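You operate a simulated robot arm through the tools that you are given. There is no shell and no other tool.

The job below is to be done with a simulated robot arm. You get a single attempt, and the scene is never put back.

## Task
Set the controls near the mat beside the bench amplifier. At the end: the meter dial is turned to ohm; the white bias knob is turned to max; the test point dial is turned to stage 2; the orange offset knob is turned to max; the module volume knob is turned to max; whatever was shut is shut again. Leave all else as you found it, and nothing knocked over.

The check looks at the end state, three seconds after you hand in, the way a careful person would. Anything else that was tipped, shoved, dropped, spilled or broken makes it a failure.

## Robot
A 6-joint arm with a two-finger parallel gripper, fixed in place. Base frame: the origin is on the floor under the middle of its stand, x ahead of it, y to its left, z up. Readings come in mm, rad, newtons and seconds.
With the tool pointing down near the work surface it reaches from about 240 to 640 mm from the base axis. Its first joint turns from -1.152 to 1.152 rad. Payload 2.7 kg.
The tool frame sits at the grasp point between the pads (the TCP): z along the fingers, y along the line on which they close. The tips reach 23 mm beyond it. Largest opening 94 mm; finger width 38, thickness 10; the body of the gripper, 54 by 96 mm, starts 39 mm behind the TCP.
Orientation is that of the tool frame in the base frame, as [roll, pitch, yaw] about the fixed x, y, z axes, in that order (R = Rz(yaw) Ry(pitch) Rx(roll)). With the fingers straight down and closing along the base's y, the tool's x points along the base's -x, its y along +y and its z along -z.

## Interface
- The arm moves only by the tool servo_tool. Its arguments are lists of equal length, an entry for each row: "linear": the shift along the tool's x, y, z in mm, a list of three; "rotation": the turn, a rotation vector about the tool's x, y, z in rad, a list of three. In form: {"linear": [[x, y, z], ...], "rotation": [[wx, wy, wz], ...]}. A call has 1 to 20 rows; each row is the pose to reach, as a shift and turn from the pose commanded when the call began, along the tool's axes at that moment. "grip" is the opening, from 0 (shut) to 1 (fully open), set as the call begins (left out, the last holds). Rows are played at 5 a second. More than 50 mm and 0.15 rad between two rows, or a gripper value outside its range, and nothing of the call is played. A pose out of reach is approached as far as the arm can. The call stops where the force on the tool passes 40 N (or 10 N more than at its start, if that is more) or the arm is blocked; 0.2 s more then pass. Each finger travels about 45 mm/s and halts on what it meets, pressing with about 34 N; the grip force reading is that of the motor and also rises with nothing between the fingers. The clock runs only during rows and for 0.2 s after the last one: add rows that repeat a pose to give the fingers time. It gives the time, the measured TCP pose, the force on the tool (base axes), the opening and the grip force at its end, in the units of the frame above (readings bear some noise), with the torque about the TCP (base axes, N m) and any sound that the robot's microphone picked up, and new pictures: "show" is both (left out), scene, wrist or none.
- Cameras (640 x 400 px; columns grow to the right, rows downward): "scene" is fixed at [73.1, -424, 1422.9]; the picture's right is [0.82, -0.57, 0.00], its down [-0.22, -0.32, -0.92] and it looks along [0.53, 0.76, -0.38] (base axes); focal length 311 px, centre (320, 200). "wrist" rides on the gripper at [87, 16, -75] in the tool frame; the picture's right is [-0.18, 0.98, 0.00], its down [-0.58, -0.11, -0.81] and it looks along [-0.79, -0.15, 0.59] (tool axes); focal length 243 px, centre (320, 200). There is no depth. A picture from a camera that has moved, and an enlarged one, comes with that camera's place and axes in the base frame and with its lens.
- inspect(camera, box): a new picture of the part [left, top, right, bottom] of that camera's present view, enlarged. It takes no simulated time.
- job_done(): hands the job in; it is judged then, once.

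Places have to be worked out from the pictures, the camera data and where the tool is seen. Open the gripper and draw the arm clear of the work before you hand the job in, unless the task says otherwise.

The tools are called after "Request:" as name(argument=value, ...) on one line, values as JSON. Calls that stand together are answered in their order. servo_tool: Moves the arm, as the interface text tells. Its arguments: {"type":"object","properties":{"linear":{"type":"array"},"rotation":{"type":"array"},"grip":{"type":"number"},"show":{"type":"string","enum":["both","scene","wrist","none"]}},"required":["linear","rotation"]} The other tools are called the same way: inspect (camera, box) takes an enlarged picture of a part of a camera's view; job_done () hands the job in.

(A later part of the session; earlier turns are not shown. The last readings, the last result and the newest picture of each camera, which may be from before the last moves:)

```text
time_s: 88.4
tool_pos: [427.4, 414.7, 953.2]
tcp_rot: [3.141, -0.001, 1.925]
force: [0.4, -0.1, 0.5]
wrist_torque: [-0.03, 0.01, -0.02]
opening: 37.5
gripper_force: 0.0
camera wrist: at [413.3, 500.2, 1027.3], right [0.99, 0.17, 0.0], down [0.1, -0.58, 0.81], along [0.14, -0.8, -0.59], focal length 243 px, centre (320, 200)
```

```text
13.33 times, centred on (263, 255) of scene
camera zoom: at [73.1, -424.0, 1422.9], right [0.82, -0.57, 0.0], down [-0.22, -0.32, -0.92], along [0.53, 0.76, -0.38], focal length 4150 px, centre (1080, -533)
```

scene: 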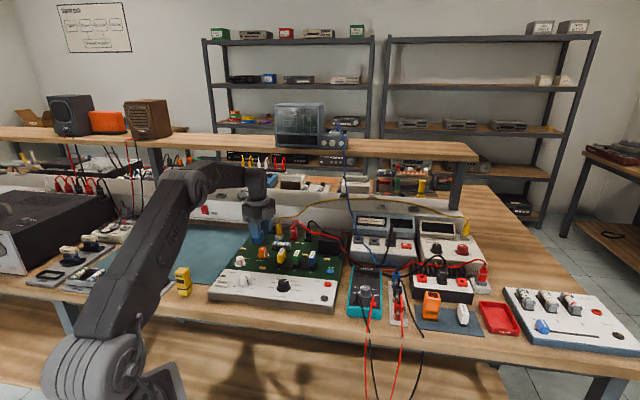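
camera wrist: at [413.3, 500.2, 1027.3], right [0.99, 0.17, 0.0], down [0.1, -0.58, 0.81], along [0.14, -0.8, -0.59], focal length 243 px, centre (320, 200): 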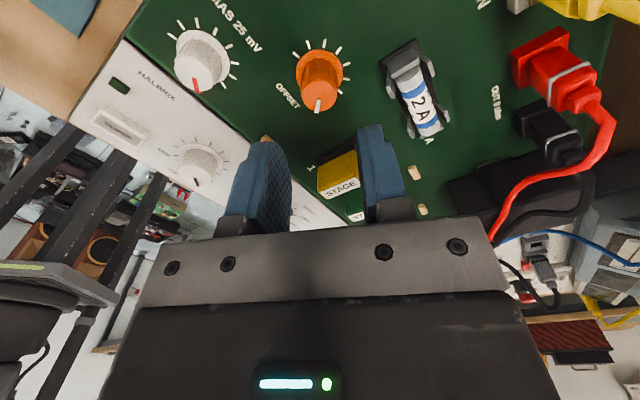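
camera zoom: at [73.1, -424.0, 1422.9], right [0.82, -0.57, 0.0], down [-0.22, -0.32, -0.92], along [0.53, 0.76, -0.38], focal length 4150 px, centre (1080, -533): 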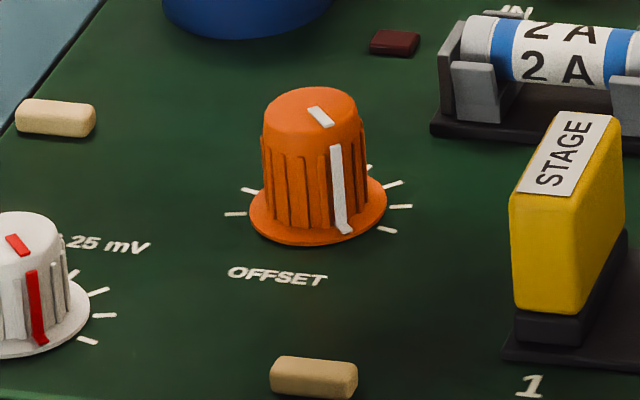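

Bias and offset both point to the end-stop direction (≈−90°, parallel to volume's MAX). Four of five controls are done; now the meter. I'll rise and travel over the front of the board (clear of the plugs and wires) toward the meter, rotating counter-clockwise on the way.

Request:
servo_tool(linear=[[0, 0, -25], [0, 0, -50], [-15, -6, -60], [-35, -15, -60], [-55, -23, -60], [-75, -31, -60], [-95, -40, -60], [-115, -48, -60], [-135, -57, -60], [-155, -65, -60], [-169.8, -71.3, -60], [-169.8, -71.3, -60], [-169.8, -71.3, -60], [-169.8, -71.3, -60], [-169.8, -71.3, -60], [-169.8, -71.3, -60]], rotation=[[0, 0, -0.14], [0, 0, -0.28], [0, 0, -0.42], [0, 0, -0.56], [0, 0, -0.7], [0, 0, -0.84], [0, 0, -0.98], [0, 0, -1.12], [0, 0, -1.26], [0, 0, -1.4], [0, 0, -1.54], [0, 0, -1.68], [0, 0, -1.82], [0, 0, -1.96], [0, 0, -2.0], [0, 0, -2.0]])

```text
time_s: 91.8
tool_pos: [420.0, 230.1, 1012.4]
tcp_rot: [3.141, 0.002, -2.359]
force: [0.2, 0.2, -0.1]
wrist_torque: [-0.01, -0.03, 0.0]
opening: 37.6
gripper_force: 0.1
camera wrist: at [346.9, 179.8, 1086.5], right [-0.56, 0.83, 0.0], down [0.49, 0.33, 0.81], along [0.67, 0.45, -0.59], focal length 243 px, centre (320, 200)
```

scene: 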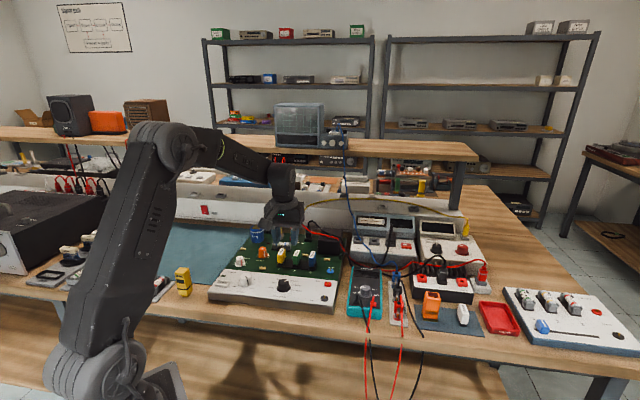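
wrist: 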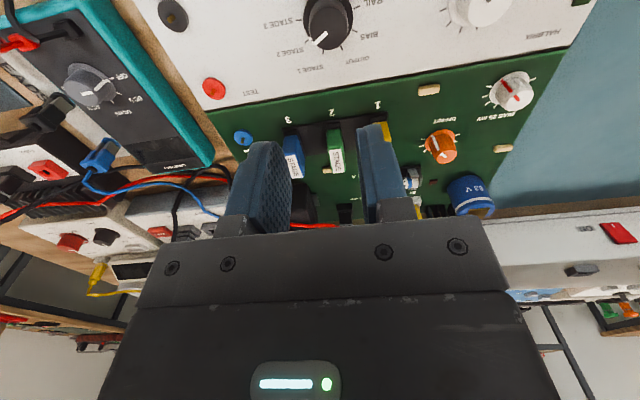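

Request:
inspect(camera="wrist", box=[0, 0, 240, 150])

Request:
inspect(camera="scene", box=[330, 160, 490, 330])

Request:
inspect(camera="scene", box=[345, 265, 405, 345])

```text
2.67 times, centred on (120, 75) of wrist
camera zoom: at [346.9, 179.8, 1086.5], right [-0.56, 0.83, 0.0], down [0.49, 0.33, 0.81], along [0.67, 0.45, -0.59], focal length 647 px, centre (853, 533)
```

zoom: 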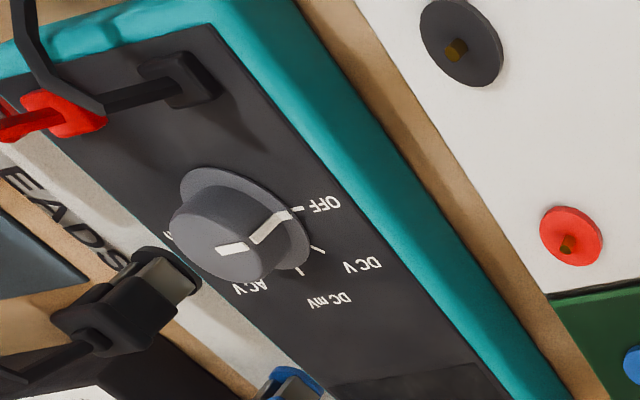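

```text
2.35 times, centred on (410, 245) of scene
camera zoom: at [73.1, -424.0, 1422.9], right [0.82, -0.57, 0.0], down [-0.22, -0.32, -0.92], along [0.53, 0.76, -0.38], focal length 732 px, centre (108, 94)
```

zoom: 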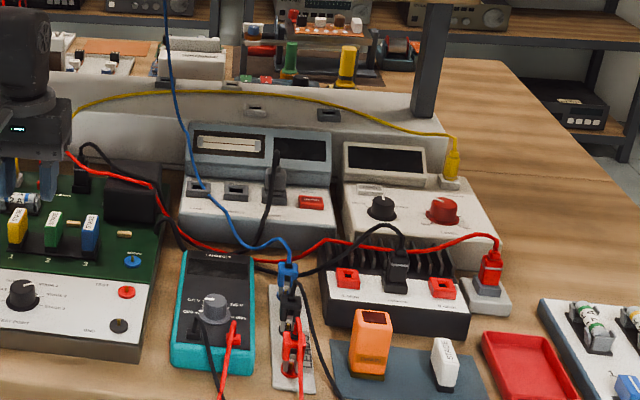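

```text
5.00 times, centred on (375, 305) of scene
camera zoom: at [73.1, -424.0, 1422.9], right [0.82, -0.57, 0.0], down [-0.22, -0.32, -0.92], along [0.53, 0.76, -0.38], focal length 1556 px, centre (45, -325)
```

zoom: 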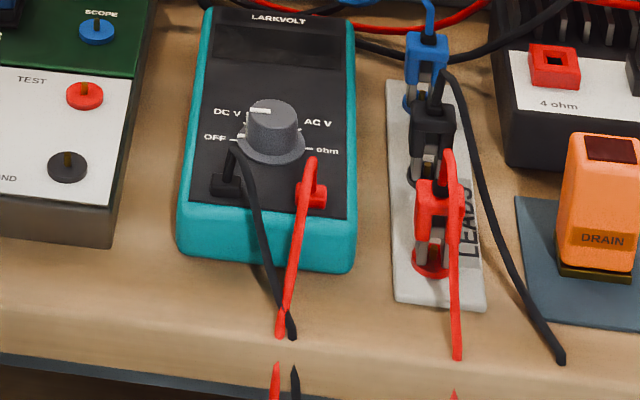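

The blue lead hangs well behind the meter; the meter's own leads rise ~40 mm in front of the dial. I place the dial near (567,69), top z≈875. I'll move above it at TCP z≈962, staying at yaw 225°.

Request:
servo_tool(linear=[[2, -36, 0], [3, -72, 0], [5, -108, 0], [6, -145, 0], [8, -182, 0], [9.1, -217.8, 0], [9.1, -217.8, 25], [9.1, -217.8, 50], [9.1, -217.8, 50]], rotation=[[0, 0, 0], [0, 0, 0], [0, 0, 0], [0, 0, 0], [0, 0, 0], [0, 0, 0], [0, 0, 0], [0, 0, 0], [0, 0, 0]])

Request:
inspect(camera="wrist", box=[220, 0, 420, 130])

Request:
inspect(camera="scene", box=[330, 200, 430, 340])

```text
time_s: 93.8
tool_pos: [567.7, 70.2, 963.5]
tcp_rot: [3.141, 0.0, -2.358]
force: [0.4, 0.1, 1.0]
wrist_torque: [0.01, 0.0, -0.07]
opening: 37.6
gripper_force: 0.1
camera wrist: at [494.9, 19.9, 1035.9], right [-0.56, 0.83, 0.0], down [0.49, 0.33, 0.81], along [0.67, 0.45, -0.59], focal length 243 px, centre (320, 200)
```

scene: 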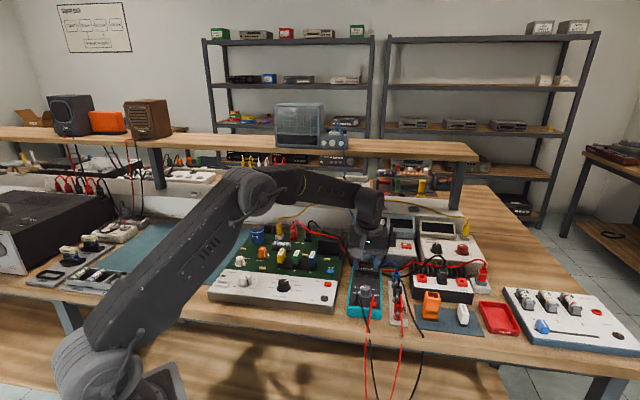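
wrist: 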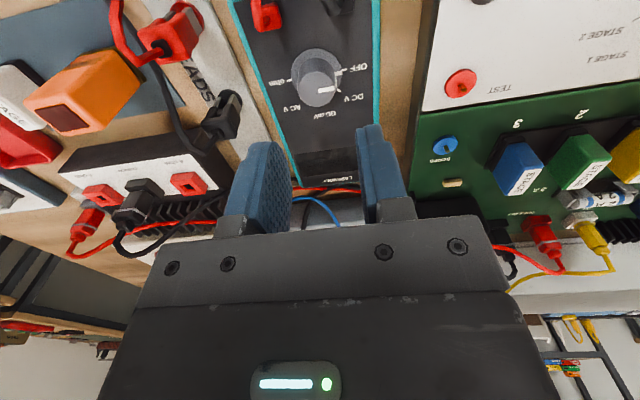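

```text
3.08 times, centred on (320, 65) of wrist
camera zoom: at [494.9, 19.9, 1035.9], right [-0.56, 0.83, 0.0], down [0.49, 0.33, 0.81], along [0.67, 0.45, -0.59], focal length 746 px, centre (320, 615)
```

zoom: 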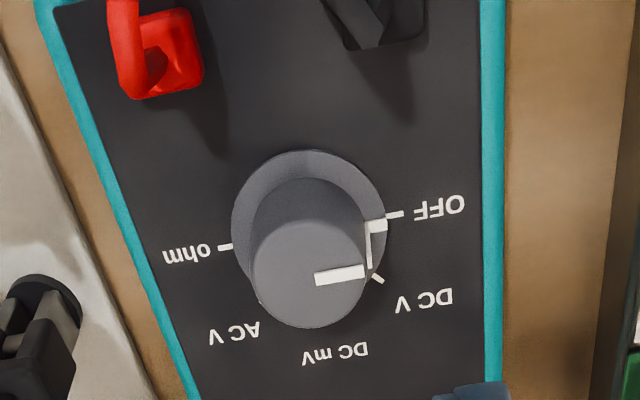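

```text
2.86 times, centred on (380, 270) of scene
camera zoom: at [73.1, -424.0, 1422.9], right [0.82, -0.57, 0.0], down [-0.22, -0.32, -0.92], along [0.53, 0.76, -0.38], focal length 889 px, centre (149, 0)
```

zoom: 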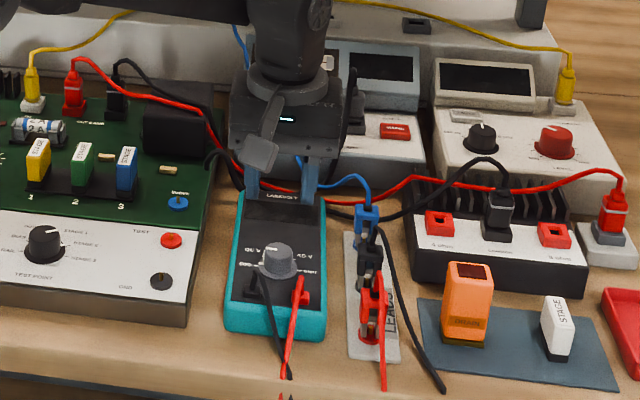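

A clear view: the dial is at OFF, with ticks at 45° spacing so "ohm" is 180° clockwise. Its centre is about 2.8 mm toward tool −y; I'll shift and descend 40 mm to refine position and height.

Request:
servo_tool(linear=[[0, -2.8, 15], [0, -2.8, 30], [0, -2.8, 40], [0, -2.8, 40]], rotation=[[0, 0, 0], [0, 0, 0], [0, 0, 0], [0, 0, 0]], show="wrist")

Request:
inspect(camera="wrist", box=[220, 20, 420, 150])

Request:
inspect(camera="scene", box=[340, 250, 420, 330])

```text
time_s: 94.8
tool_pos: [568.9, 67.1, 923.2]
tcp_rot: [3.14, 0.0, -2.359]
force: [1.2, -0.3, -0.1]
wrist_torque: [0.02, -0.03, -0.03]
opening: 37.3
gripper_force: 0.0
camera wrist: at [495.9, 17.0, 996.1], right [-0.56, 0.83, 0.0], down [0.49, 0.33, 0.81], along [0.67, 0.45, -0.59], focal length 243 px, centre (320, 200)
```

wrist: 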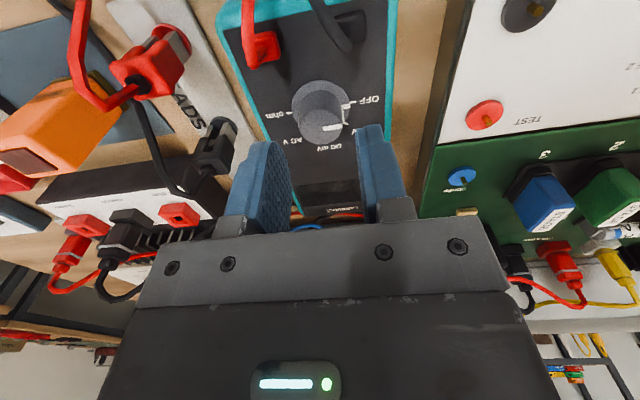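

```text
3.08 times, centred on (320, 85) of wrist
camera zoom: at [495.9, 17.0, 996.1], right [-0.56, 0.83, 0.0], down [0.49, 0.33, 0.81], along [0.67, 0.45, -0.59], focal length 746 px, centre (320, 554)
```

zoom: 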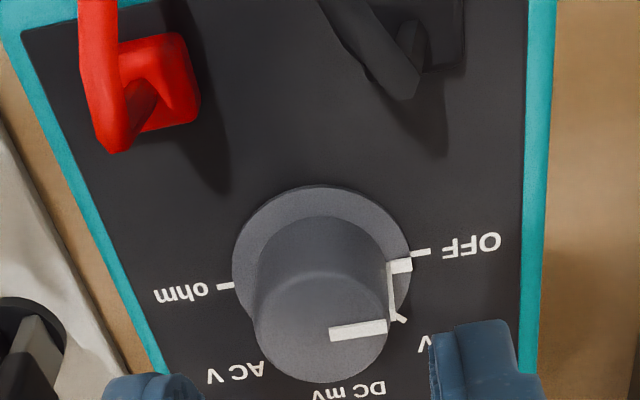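

```text
5.00 times, centred on (380, 290) of scene
camera zoom: at [73.1, -424.0, 1422.9], right [0.82, -0.57, 0.0], down [-0.22, -0.32, -0.92], along [0.53, 0.76, -0.38], focal length 1556 px, centre (20, -250)
```

zoom: 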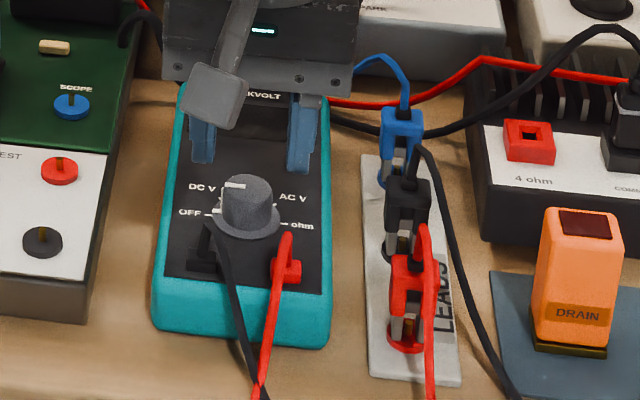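

Two-height comparison puts the meter panel near z≈860 and knob top ≈879, with a residual offset around (+1.0,+0.9) mm. I'll apply it, narrow the fingers slightly, and descend to TCP≈902 for another check.

Request:
servo_tool(linear=[[1.0, 0.9, 8], [1.0, 0.9, 16], [1.0, 0.9, 20], [1.0, 0.9, 20]], rotation=[[0, 0, 0], [0, 0, 0], [0, 0, 0], [0, 0, 0]], grip=0.38, show="wrist")

Request:
inspect(camera="wrist", box=[220, 60, 420, 190])

Request:
inspect(camera="scene", box=[345, 260, 395, 320])

```text
time_s: 95.8
tool_pos: [568.3, 66.9, 904.1]
tcp_rot: [3.141, 0.0, -2.357]
force: [0.6, 0.5, 0.5]
wrist_torque: [0.04, 0.01, -0.03]
opening: 35.5
gripper_force: 0.0
camera wrist: at [494.7, 17.2, 976.7], right [-0.56, 0.83, 0.0], down [0.49, 0.33, 0.81], along [0.67, 0.45, -0.59], focal length 243 px, centre (320, 200)
```

wrist: 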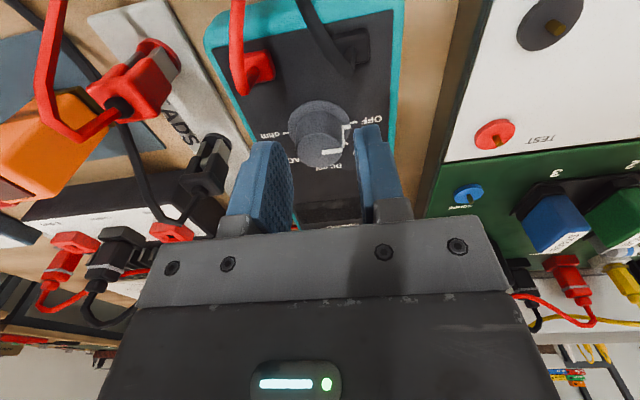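

```text
3.08 times, centred on (320, 125) of wrist
camera zoom: at [494.7, 17.2, 976.7], right [-0.56, 0.83, 0.0], down [0.49, 0.33, 0.81], along [0.67, 0.45, -0.59], focal length 746 px, centre (320, 431)
```

zoom: 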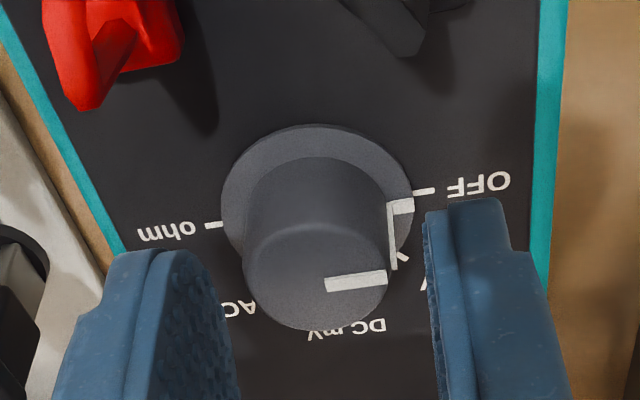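

```text
6.67 times, centred on (370, 290) of scene
camera zoom: at [73.1, -424.0, 1422.9], right [0.82, -0.57, 0.0], down [-0.22, -0.32, -0.92], along [0.53, 0.76, -0.38], focal length 2075 px, centre (-13, -400)
```

zoom: 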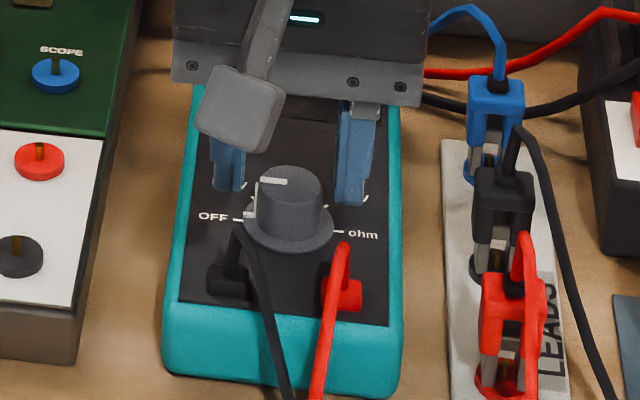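

In y it is now centred (u≈319). Because x depends on the uncertain height, I'll raise 20 mm and rotate 90° clockwise so the image's horizontal axis measures the other direction directly.

Request:
servo_tool(linear=[[0, 0, -20], [0, 0, -20], [0, 0, -20], [0, 0, -20], [0, 0, -20], [0, 0, -20], [0, 0, -20], [0, 0, -20], [0, 0, -20], [0, 0, -20], [0, 0, -20], [0, 0, -20], [0, 0, -20]], rotation=[[0, 0, 0], [0, 0, 0.14], [0, 0, 0.28], [0, 0, 0.42], [0, 0, 0.56], [0, 0, 0.7], [0, 0, 0.84], [0, 0, 0.98], [0, 0, 1.12], [0, 0, 1.26], [0, 0, 1.4], [0, 0, 1.5, 0], [0, 0, 1.5]], show="wrist")

```text
refused: a shift or a turn must be a list of 3 entries
```

I'll resend with the malformed row fixed.

Request:
servo_tool(linear=[[0, 0, -20], [0, 0, -20], [0, 0, -20], [0, 0, -20], [0, 0, -20], [0, 0, -20], [0, 0, -20], [0, 0, -20], [0, 0, -20], [0, 0, -20], [0, 0, -20], [0, 0, -20], [0, 0, -20], [0, 0, -20]], rotation=[[0, 0, 0], [0, 0, 0.14], [0, 0, 0.28], [0, 0, 0.42], [0, 0, 0.56], [0, 0, 0.7], [0, 0, 0.84], [0, 0, 0.98], [0, 0, 1.12], [0, 0, 1.26], [0, 0, 1.4], [0, 0, 1.5], [0, 0, 1.57], [0, 0, 1.57]], show="wrist")

Request:
inspect(camera="wrist", box=[220, 20, 420, 150])

```text
time_s: 98.8
tool_pos: [566.8, 66.6, 922.0]
tcp_rot: [-3.141, 0.0, 2.354]
force: [-0.3, -0.2, -0.1]
wrist_torque: [0.01, -0.02, 0.02]
opening: 35.8
gripper_force: 0.0
camera wrist: at [517.8, 139.2, 996.4], right [0.83, 0.56, 0.0], down [0.33, -0.49, 0.81], along [0.45, -0.67, -0.59], focal length 243 px, centre (320, 200)
```

wrist: 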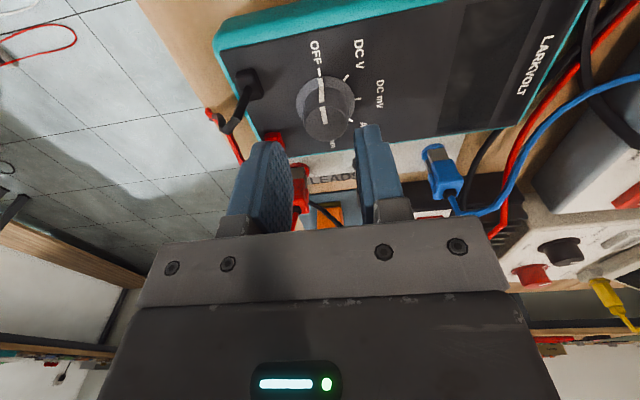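

```text
3.08 times, centred on (320, 85) of wrist
camera zoom: at [517.8, 139.2, 996.4], right [0.83, 0.56, 0.0], down [0.33, -0.49, 0.81], along [0.45, -0.67, -0.59], focal length 746 px, centre (320, 554)
```

zoom: 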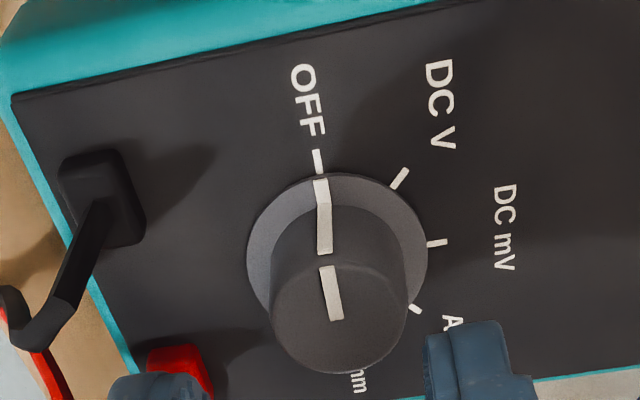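

This orthogonal view shows the dial is 3.5 mm toward tool +y here (my height assumption had been off: panel z≈854.5, top ≈875.5). I'll shift (−0.7,+3.55), then rotate back to yaw 225° and recheck.

Request:
servo_tool(linear=[[-0.7, 3.55, 0], [-0.7, 3.55, 0], [-0.7, 3.55, 0], [-0.7, 3.55, 0], [-0.7, 3.55, 0], [-0.7, 3.55, 0], [-0.7, 3.55, 0], [-0.7, 3.55, 0], [-0.7, 3.55, 0], [-0.7, 3.55, 0], [-0.7, 3.55, 0], [-0.7, 3.55, 0], [-0.7, 3.55, 0], [-0.7, 3.55, 0]], rotation=[[0, 0, 0], [0, 0, -0.14], [0, 0, -0.28], [0, 0, -0.42], [0, 0, -0.56], [0, 0, -0.7], [0, 0, -0.84], [0, 0, -0.98], [0, 0, -1.12], [0, 0, -1.26], [0, 0, -1.4], [0, 0, -1.5], [0, 0, -1.57], [0, 0, -1.57]], show="wrist")

Request:
inspect(camera="wrist", box=[220, 20, 420, 150])

```text
time_s: 101.8
tool_pos: [570.6, 69.3, 923.2]
tcp_rot: [-3.14, 0.0, -2.356]
force: [-0.1, 0.7, -0.1]
wrist_torque: [0.02, 0.0, 0.01]
opening: 35.6
gripper_force: 0.0
camera wrist: at [497.5, 18.6, 996.1], right [-0.56, 0.83, 0.0], down [0.49, 0.33, 0.81], along [0.67, 0.45, -0.59], focal length 243 px, centre (320, 200)
```

wrist: 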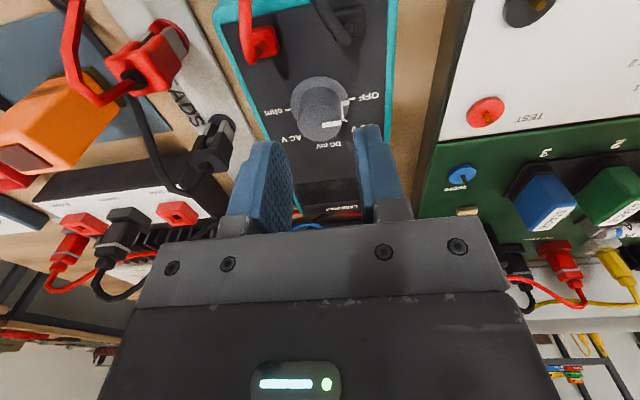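

```text
3.08 times, centred on (320, 85) of wrist
camera zoom: at [497.5, 18.6, 996.1], right [-0.56, 0.83, 0.0], down [0.49, 0.33, 0.81], along [0.67, 0.45, -0.59], focal length 746 px, centre (320, 554)
```

zoom: 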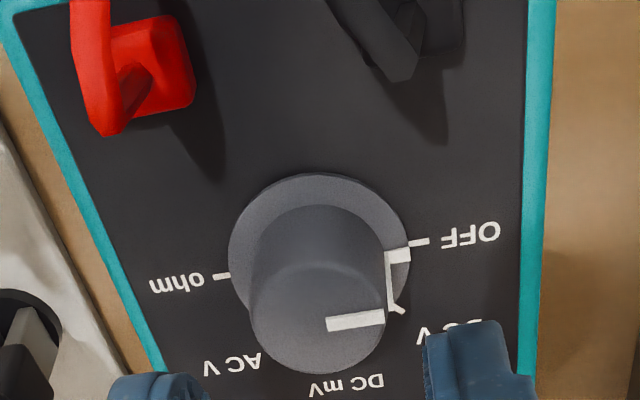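

Now centred in both axes (u≈320). I'll descend 32 mm so the tips straddle the knob, and check clearance above the skirt.

Request:
servo_tool(linear=[[0, 0, 12], [0, 0, 24], [0, 0, 32], [0, 0, 32]], rotation=[[0, 0, 0], [0, 0, 0], [0, 0, 0], [0, 0, 0]])

Request:
inspect(camera="wrist", box=[220, 80, 420, 220])

Request:
inspect(camera="scene", box=[345, 265, 395, 320])

```text
time_s: 102.8
tool_pos: [571.4, 68.7, 891.3]
tcp_rot: [3.141, 0.001, -2.359]
force: [-0.4, -0.8, 0.1]
wrist_torque: [0.03, -0.01, -0.01]
opening: 35.8
gripper_force: 0.0
camera wrist: at [497.4, 18.9, 964.3], right [-0.56, 0.83, 0.0], down [0.49, 0.33, 0.81], along [0.67, 0.45, -0.59], focal length 243 px, centre (320, 200)
```

scene: 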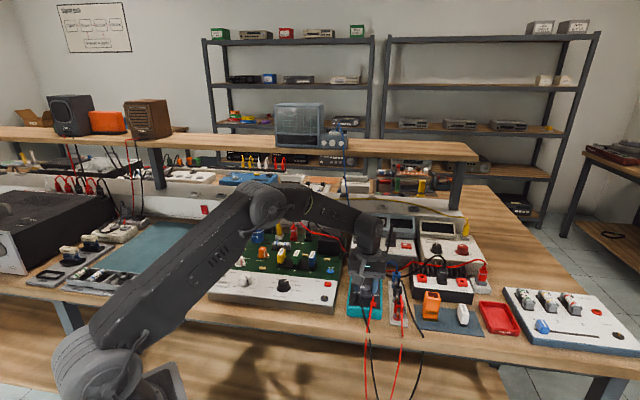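
wrist: 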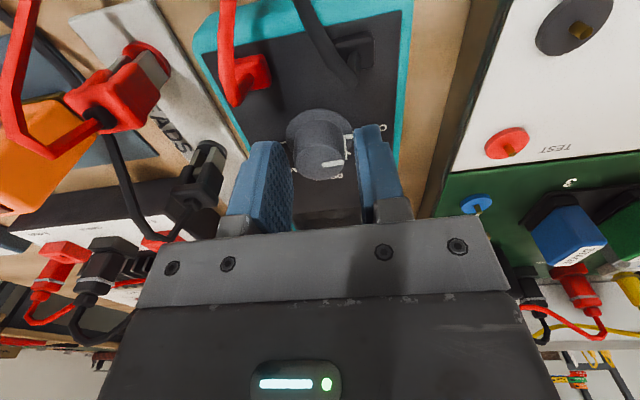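

```text
2.86 times, centred on (320, 150) of wrist
camera zoom: at [497.4, 18.9, 964.3], right [-0.56, 0.83, 0.0], down [0.49, 0.33, 0.81], along [0.67, 0.45, -0.59], focal length 693 px, centre (320, 343)
```

zoom: 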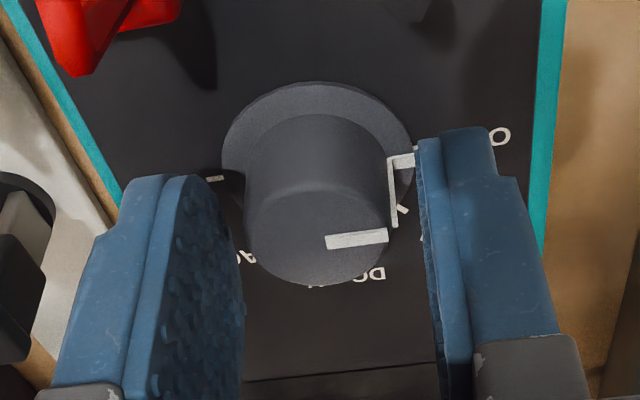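

```text
7.27 times, centred on (370, 292) of scene
camera zoom: at [73.1, -424.0, 1422.9], right [0.82, -0.57, 0.0], down [-0.22, -0.32, -0.92], along [0.53, 0.76, -0.38], focal length 2264 px, centre (-44, -473)
```

zoom: 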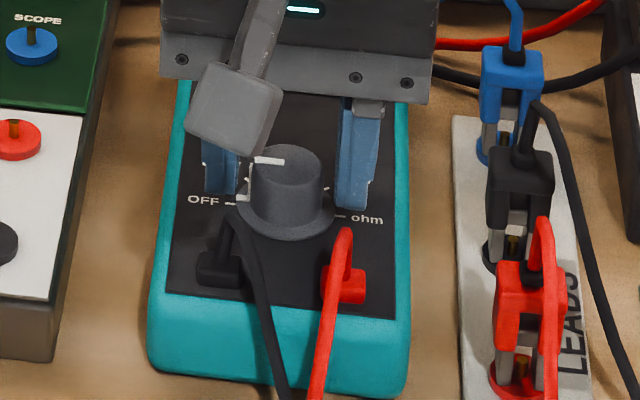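

The knob is centred between the pads with the tips above the skirt. I'll go 4 mm lower for a better hold, then close and read the forces.

Request:
servo_tool(linear=[[0, 0, 2], [0, 0, 4], [0, 0, 4]], rotation=[[0, 0, 0], [0, 0, 0], [0, 0, 0]], show="none")

Request:
servo_tool(linear=[[0, 0, 0], [0, 0, 0], [0, 0, 0]], rotation=[[0, 0, 0], [0, 0, 0], [0, 0, 0]], grip=0.15, show="wrist")

Request:
inspect(camera="wrist", box=[220, 80, 420, 220])

```text
time_s: 103.6
tool_pos: [570.9, 68.7, 885.4]
tcp_rot: [3.141, 0.002, -2.359]
force: [-0.6, 0.0, 0.5]
wrist_torque: [0.0, 0.0, 0.0]
opening: 35.6
gripper_force: 0.1
```

```text
time_s: 104.4
tool_pos: [570.5, 67.8, 887.1]
tcp_rot: [-3.142, 0.001, -2.357]
force: [3.3, -2.9, -0.5]
wrist_torque: [0.1, 0.01, -0.02]
opening: 26.4
gripper_force: 33.7
camera wrist: at [497.3, 18.3, 960.5], right [-0.56, 0.83, 0.0], down [0.49, 0.33, 0.81], along [0.67, 0.45, -0.59], focal length 243 px, centre (320, 200)
```

wrist: 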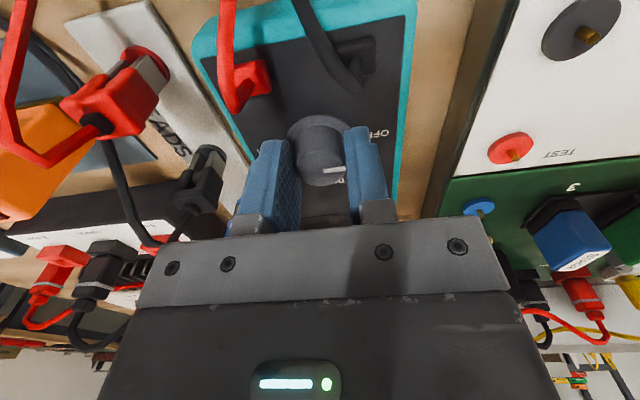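

```text
2.86 times, centred on (320, 150) of wrist
camera zoom: at [497.3, 18.3, 960.5], right [-0.56, 0.83, 0.0], down [0.49, 0.33, 0.81], along [0.67, 0.45, -0.59], focal length 693 px, centre (320, 343)
```

zoom: 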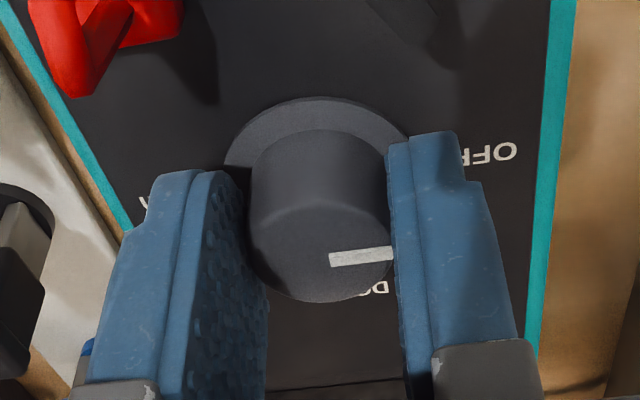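

Gripped at 26.4 mm with a small −4 N lateral load. I'll ease −0.3 mm in y, then turn the first 0.56 rad clockwise and check forces.

Request:
servo_tool(linear=[[0, -0.3, 0], [0, -0.3, 0], [0, -0.3, 0]], rotation=[[0, 0, 0], [0, 0, 0], [0, 0, 0]], show="none")

Request:
servo_tool(linear=[[0, 0, 0], [0, 0, 0], [0, 0, 0], [0, 0, 0], [0, 0, 0], [0, 0, 0]], rotation=[[0, 0, 0.12], [0, 0, 0.24], [0, 0, 0.36], [0, 0, 0.48], [0, 0, 0.56], [0, 0, 0.56]])

Request:
inspect(camera="wrist", box=[220, 80, 420, 220])

Request:
inspect(camera="scene", box=[345, 265, 395, 320])

```text
time_s: 105.2
tool_pos: [570.3, 68.2, 886.4]
tcp_rot: [3.141, -0.004, -2.358]
force: [-4.9, -2.0, 0.1]
wrist_torque: [0.09, -0.35, -0.01]
opening: 26.1
gripper_force: 33.9
```

```text
time_s: 106.6
tool_pos: [571.5, 69.0, 885.8]
tcp_rot: [-3.139, 0.0, -2.92]
force: [-5.7, -5.2, 0.8]
wrist_torque: [0.02, 0.57, 0.01]
opening: 26.1
gripper_force: 34.3
camera wrist: at [482.4, 64.7, 960.5], right [-0.04, 1.0, 0.0], down [0.59, 0.02, 0.81], along [0.81, 0.03, -0.59], focal length 243 px, centre (320, 200)
```

scene: 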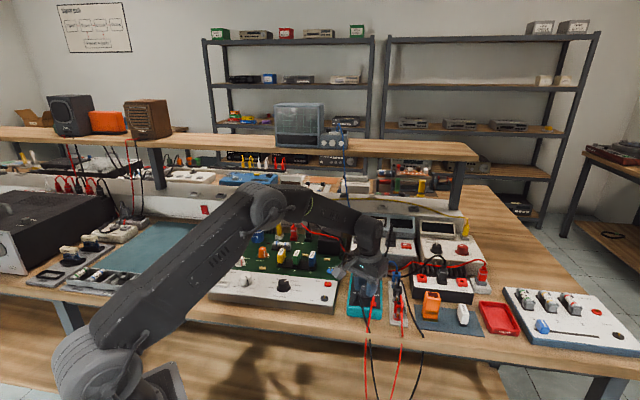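
wrist: 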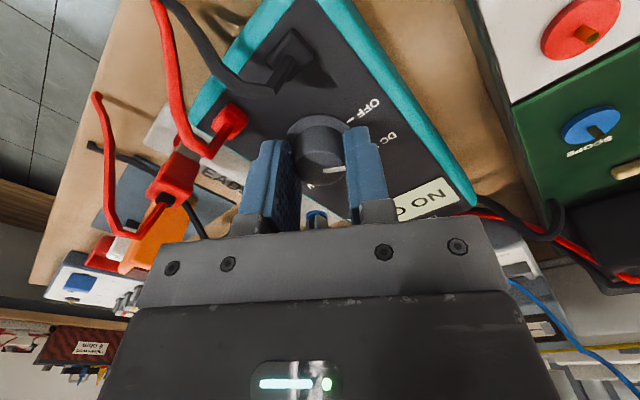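

```text
2.86 times, centred on (320, 150) of wrist
camera zoom: at [482.4, 64.7, 960.5], right [-0.04, 1.0, 0.0], down [0.59, 0.02, 0.81], along [0.81, 0.03, -0.59], focal length 693 px, centre (320, 343)
```

zoom: 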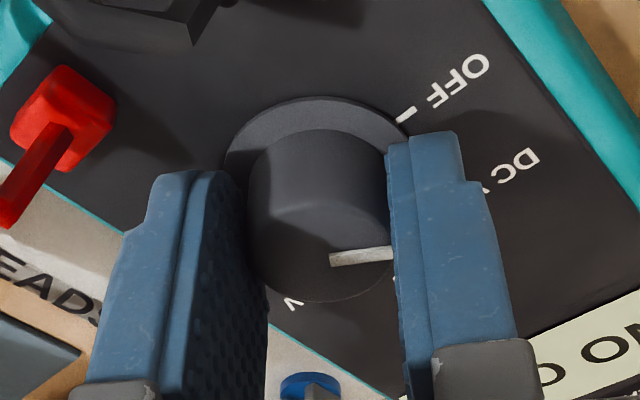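

```text
7.27 times, centred on (370, 292) of scene
camera zoom: at [73.0, -424.2, 1422.9], right [0.82, -0.57, 0.0], down [-0.22, -0.32, -0.92], along [0.53, 0.76, -0.38], focal length 2264 px, centre (-44, -473)
```

zoom: 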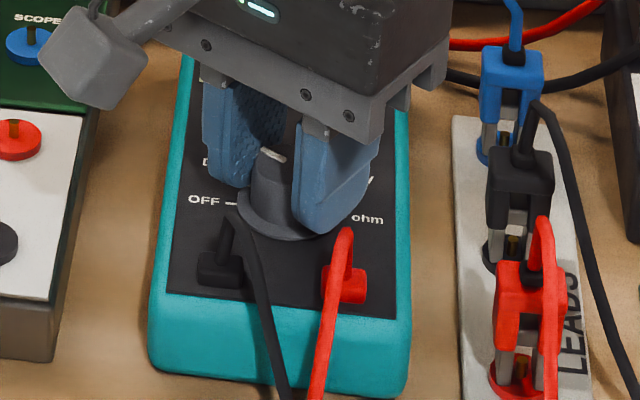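

The dial is following and the meter hasn't moved (its display lit up). I'll continue 0.7 rad with a small (+0.45,−0.25) relief.

Request:
servo_tool(linear=[[0.45, -0.25, 0], [0.45, -0.25, 0], [0.45, -0.25, 0], [0.45, -0.25, 0], [0.45, -0.25, 0], [0.45, -0.25, 0], [0.45, -0.25, 0]], rotation=[[0, 0, 0.1], [0, 0, 0.22], [0, 0, 0.34], [0, 0, 0.46], [0, 0, 0.58], [0, 0, 0.7], [0, 0, 0.7]], show="wrist")

Request:
inspect(camera="scene", box=[345, 265, 395, 320])

```text
time_s: 108.2
tool_pos: [570.5, 68.2, 887.1]
tcp_rot: [3.142, -0.001, 2.663]
force: [1.7, 2.5, 0.5]
wrist_torque: [-0.22, 0.05, 0.02]
opening: 26.3
gripper_force: 33.8
camera wrist: at [501.0, 122.5, 960.5], right [0.62, 0.79, 0.0], down [0.47, -0.36, 0.81], along [0.64, -0.5, -0.59], focal length 243 px, centre (320, 200)
```

wrist: 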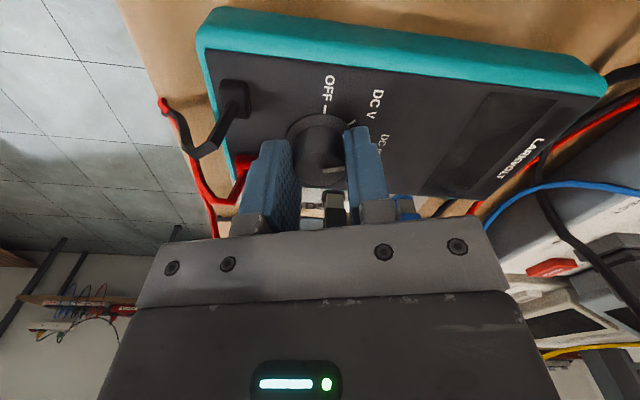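

```text
7.27 times, centred on (370, 292) of scene
camera zoom: at [73.3, -423.9, 1423.0], right [0.82, -0.57, 0.0], down [-0.22, -0.32, -0.92], along [0.53, 0.76, -0.39], focal length 2264 px, centre (-44, -473)
```

zoom: 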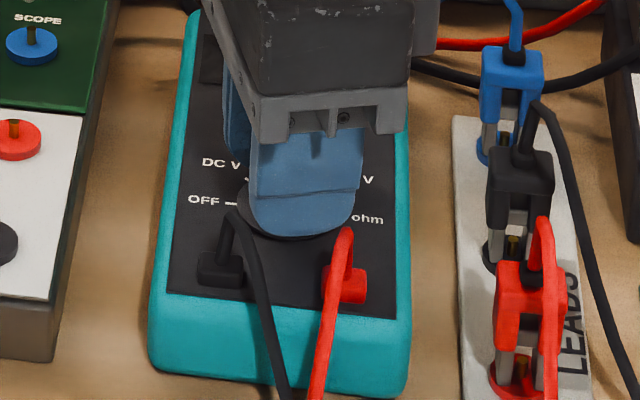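

Forces are tiny (≈3 N) and the meter is unmoved. I'll continue 0.9 rad.

Request:
servo_tool(linear=[[0, 0, 0], [0, 0, 0], [0, 0, 0], [0, 0, 0], [0, 0, 0], [0, 0, 0], [0, 0, 0], [0, 0, 0], [0, 0, 0]], rotation=[[0, 0, 0.12], [0, 0, 0.24], [0, 0, 0.36], [0, 0, 0.48], [0, 0, 0.6], [0, 0, 0.72], [0, 0, 0.84], [0, 0, 0.9], [0, 0, 0.9]], show="wrist")

Request:
inspect(camera="scene", box=[330, 225, 430, 320])

```text
time_s: 110.2
tool_pos: [570.5, 68.4, 888.4]
tcp_rot: [3.14, -0.001, 1.762]
force: [4.6, -0.4, -0.3]
wrist_torque: [-0.17, 0.18, 0.01]
opening: 26.3
gripper_force: 34.2
camera wrist: at [569.7, 155.8, 960.5], right [1.0, 0.01, 0.0], down [0.0, -0.59, 0.81], along [0.01, -0.81, -0.59], focal length 243 px, centre (320, 200)
```

wrist: 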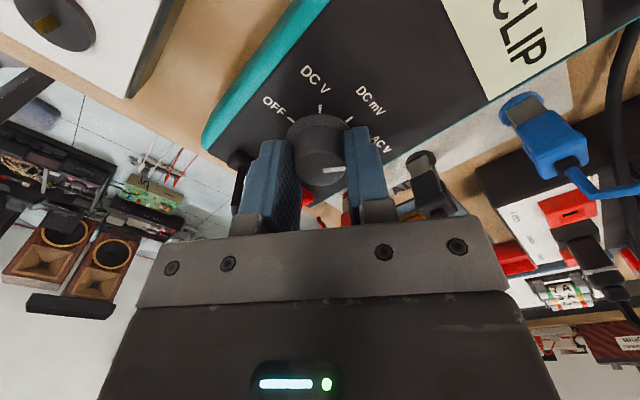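

```text
4.21 times, centred on (380, 272) of scene
camera zoom: at [73.3, -424.0, 1422.9], right [0.82, -0.57, 0.0], down [-0.22, -0.32, -0.92], along [0.53, 0.76, -0.39], focal length 1311 px, centre (67, -105)
```

zoom: 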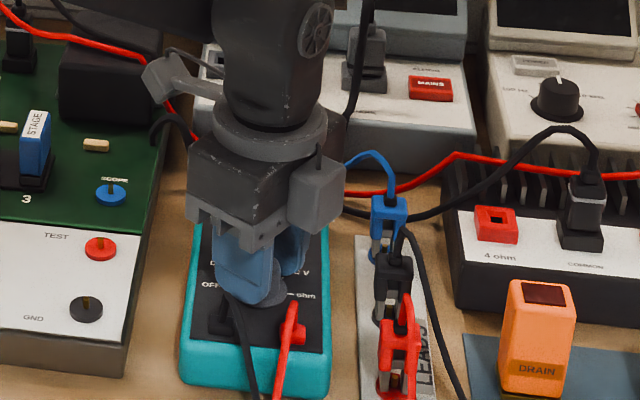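

Still tracking well with ~5 N. The blue lead is low (z≈880) where the camera will sweep at z≈960, so it's clear. I'll turn another 0.5 rad, then the final 0.48 rad to reach exactly 180°.

Request:
servo_tool(linear=[[0, 0, 0], [0, 0, 0], [0, 0, 0], [0, 0, 0], [0, 0, 0], [0, 0, 0]], rotation=[[0, 0, 0.1], [0, 0, 0.2], [0, 0, 0.3], [0, 0, 0.4], [0, 0, 0.5], [0, 0, 0.5]], show="wrist")

Request:
inspect(camera="wrist", box=[220, 80, 420, 220])

Request:
inspect(camera="scene", box=[345, 265, 395, 320])

```text
time_s: 111.6
tool_pos: [571.6, 67.8, 887.4]
tcp_rot: [3.139, 0.0, 1.261]
force: [6.3, 0.2, 0.6]
wrist_torque: [-0.13, 0.14, 0.0]
opening: 26.3
gripper_force: 33.7
camera wrist: at [612.2, 145.2, 960.6], right [0.88, -0.47, 0.0], down [-0.28, -0.52, 0.81], along [-0.38, -0.71, -0.59], focal length 243 px, centre (320, 200)
```

wrist: 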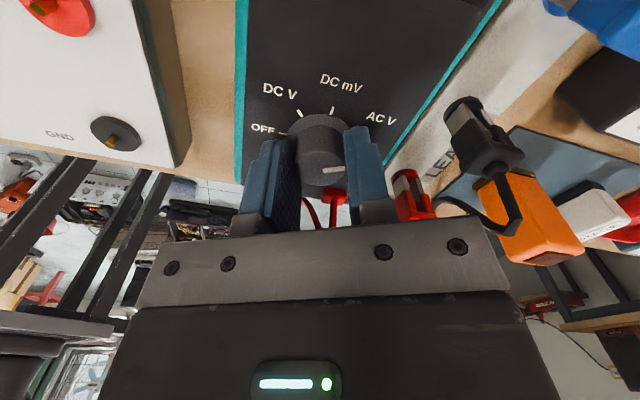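

```text
2.86 times, centred on (320, 150) of wrist
camera zoom: at [612.2, 145.2, 960.6], right [0.88, -0.47, 0.0], down [-0.28, -0.52, 0.81], along [-0.38, -0.71, -0.59], focal length 693 px, centre (320, 343)
```

zoom: 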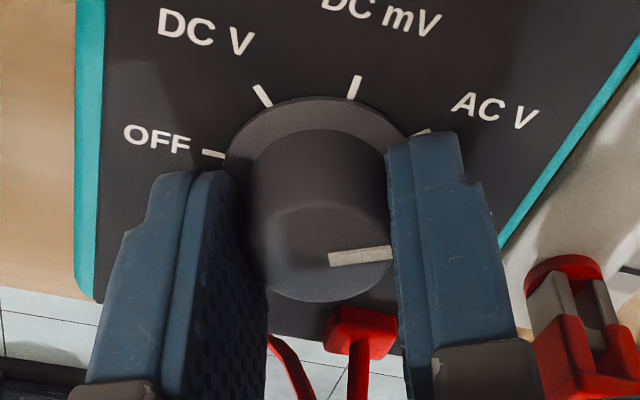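

```text
7.27 times, centred on (370, 292) of scene
camera zoom: at [73.3, -424.0, 1422.9], right [0.82, -0.57, 0.0], down [-0.22, -0.32, -0.92], along [0.53, 0.76, -0.39], focal length 2264 px, centre (-44, -473)
```

zoom: 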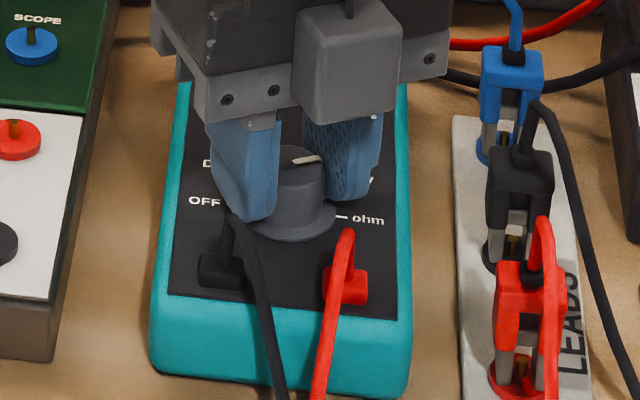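

All clear. Final 0.478 rad to reach "ohm".

Request:
servo_tool(linear=[[0, 0, 0], [0, 0, 0], [0, 0, 0], [0, 0, 0], [0, 0, 0], [0, 0, 0]], rotation=[[0, 0, 0.1], [0, 0, 0.2], [0, 0, 0.3], [0, 0, 0.4], [0, 0, 0.478], [0, 0, 0.478]], show="wrist")

Request:
inspect(camera="wrist", box=[220, 80, 420, 220])

Request:
inspect(camera="scene", box=[345, 265, 395, 320])

```text
time_s: 113.0
tool_pos: [570.4, 67.1, 886.9]
tcp_rot: [-3.141, 0.002, 0.787]
force: [2.7, -1.7, 4.9]
wrist_torque: [0.23, 0.08, 0.07]
opening: 26.3
gripper_force: 34.1
camera wrist: at [643.0, 117.4, 960.5], right [0.56, -0.83, 0.0], down [-0.49, -0.33, 0.81], along [-0.67, -0.46, -0.59], focal length 243 px, centre (320, 200)
```

wrist: 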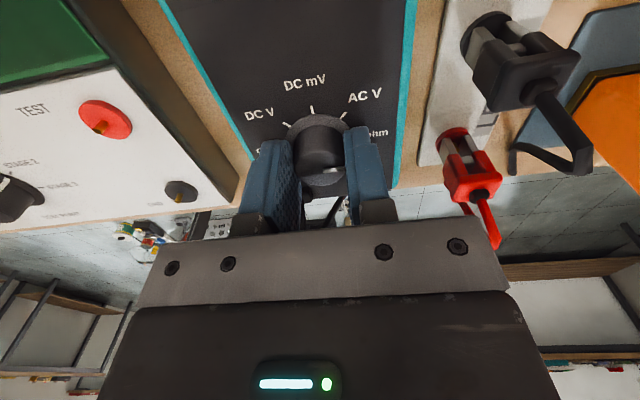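

```text
2.86 times, centred on (320, 150) of wrist
camera zoom: at [643.0, 117.4, 960.5], right [0.56, -0.83, 0.0], down [-0.49, -0.33, 0.81], along [-0.67, -0.46, -0.59], focal length 693 px, centre (320, 343)
```

zoom: 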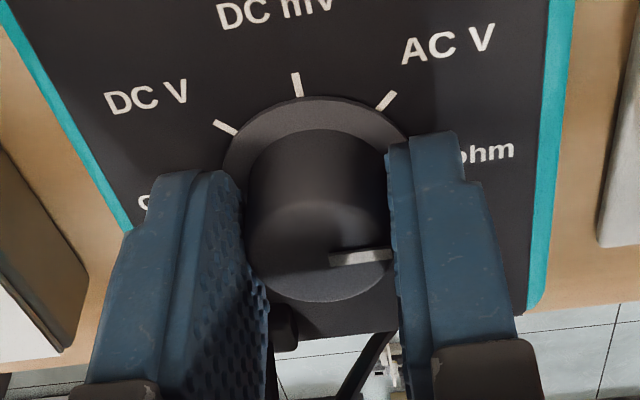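

```text
7.27 times, centred on (370, 292) of scene
camera zoom: at [73.1, -424.1, 1422.9], right [0.82, -0.57, 0.0], down [-0.22, -0.32, -0.92], along [0.53, 0.76, -0.38], focal length 2264 px, centre (-44, -473)
```

zoom: 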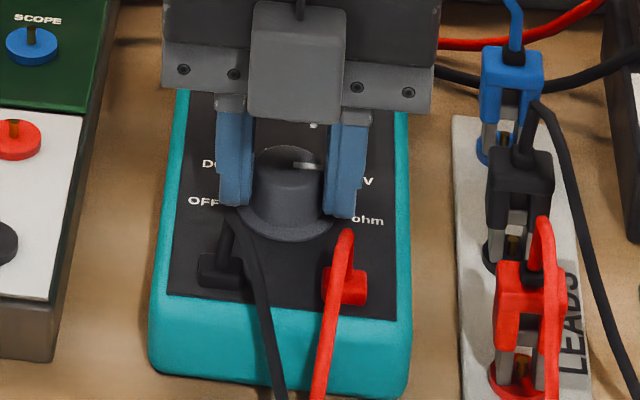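

The pointer now faces "ohm" with a slight end torque (0.07), and the meter is where it was. I'll open, lift straight up 40 mm, and check.

Request:
servo_tool(linear=[[0, 0, 0], [0, 0, 0], [0, 0, -12], [0, 0, -25], [0, 0, -40], [0, 0, -40]], rotation=[[0, 0, 0], [0, 0, 0], [0, 0, 0], [0, 0, 0], [0, 0, 0], [0, 0, 0]], grip=0.38)

Request:
inspect(camera="wrist", box=[220, 20, 420, 150])

Request:
inspect(camera="scene", box=[345, 265, 395, 320])

```text
time_s: 114.4
tool_pos: [570.6, 67.8, 927.2]
tcp_rot: [-3.14, 0.001, 0.787]
force: [-0.1, 0.7, 0.0]
wrist_torque: [0.01, 0.02, 0.0]
opening: 35.6
gripper_force: 0.0
camera wrist: at [642.4, 117.4, 1001.0], right [0.57, -0.82, 0.0], down [-0.49, -0.33, 0.81], along [-0.66, -0.46, -0.59], focal length 243 px, centre (320, 200)
```

scene: 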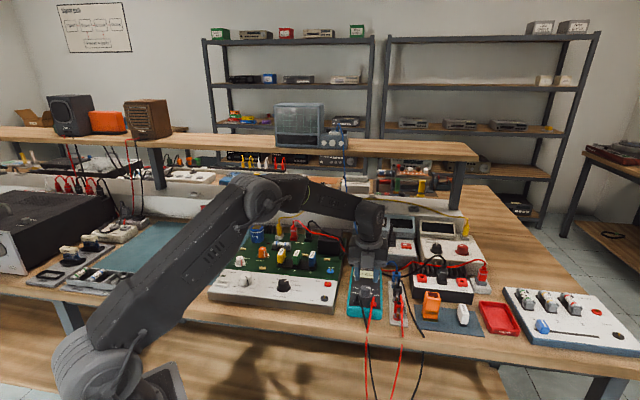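
wrist: 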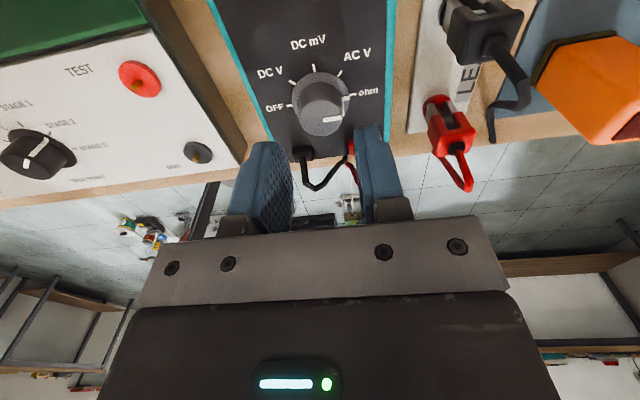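

```text
3.08 times, centred on (320, 85) of wrist
camera zoom: at [642.4, 117.4, 1001.0], right [0.57, -0.82, 0.0], down [-0.49, -0.33, 0.81], along [-0.66, -0.46, -0.59], focal length 746 px, centre (320, 554)
```

zoom: 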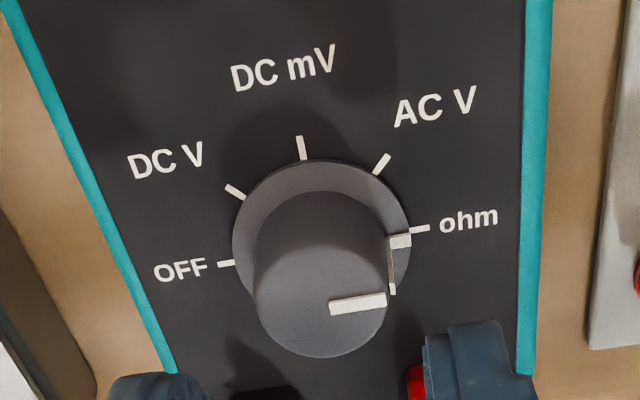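

```text
7.27 times, centred on (370, 292) of scene
camera zoom: at [73.1, -424.0, 1422.9], right [0.82, -0.57, 0.0], down [-0.22, -0.32, -0.92], along [0.53, 0.76, -0.38], focal length 2264 px, centre (-44, -473)
```

zoom: 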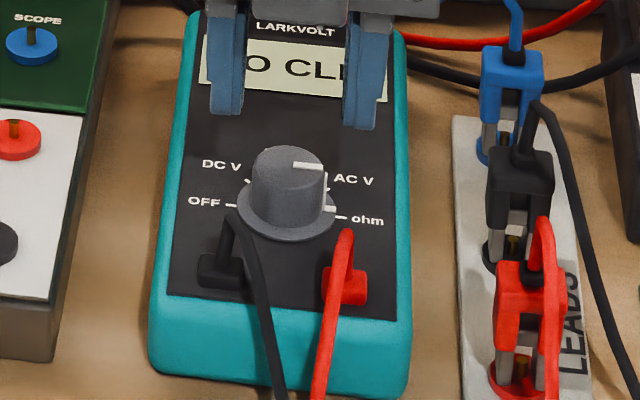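

The meter dial is on "ohm" with the display live, and the meter is in place. I'll open fully and rise straight up 200 mm, then retreat.

Request:
servo_tool(linear=[[0, 0, -30], [0, 0, -70], [0, 0, -110], [0, 0, -150], [0, 0, -190], [0, 0, -220], [0, 0, -220]], rotation=[[0, 0, 0], [0, 0, 0], [0, 0, 0], [0, 0, 0], [0, 0, 0], [0, 0, 0], [0, 0, 0]], show="scene")

```text
time_s: 116.0
tool_pos: [571.3, 68.1, 1145.9]
tcp_rot: [3.141, 0.0, 0.789]
force: [0.7, -0.4, 0.4]
wrist_torque: [0.01, 0.02, -0.02]
opening: 35.6
gripper_force: 0.1
```

scene: 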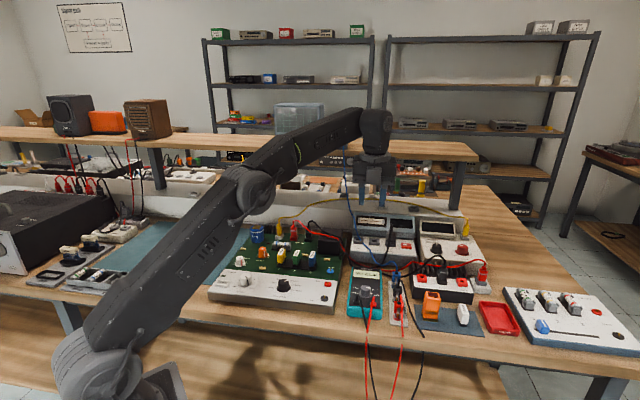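

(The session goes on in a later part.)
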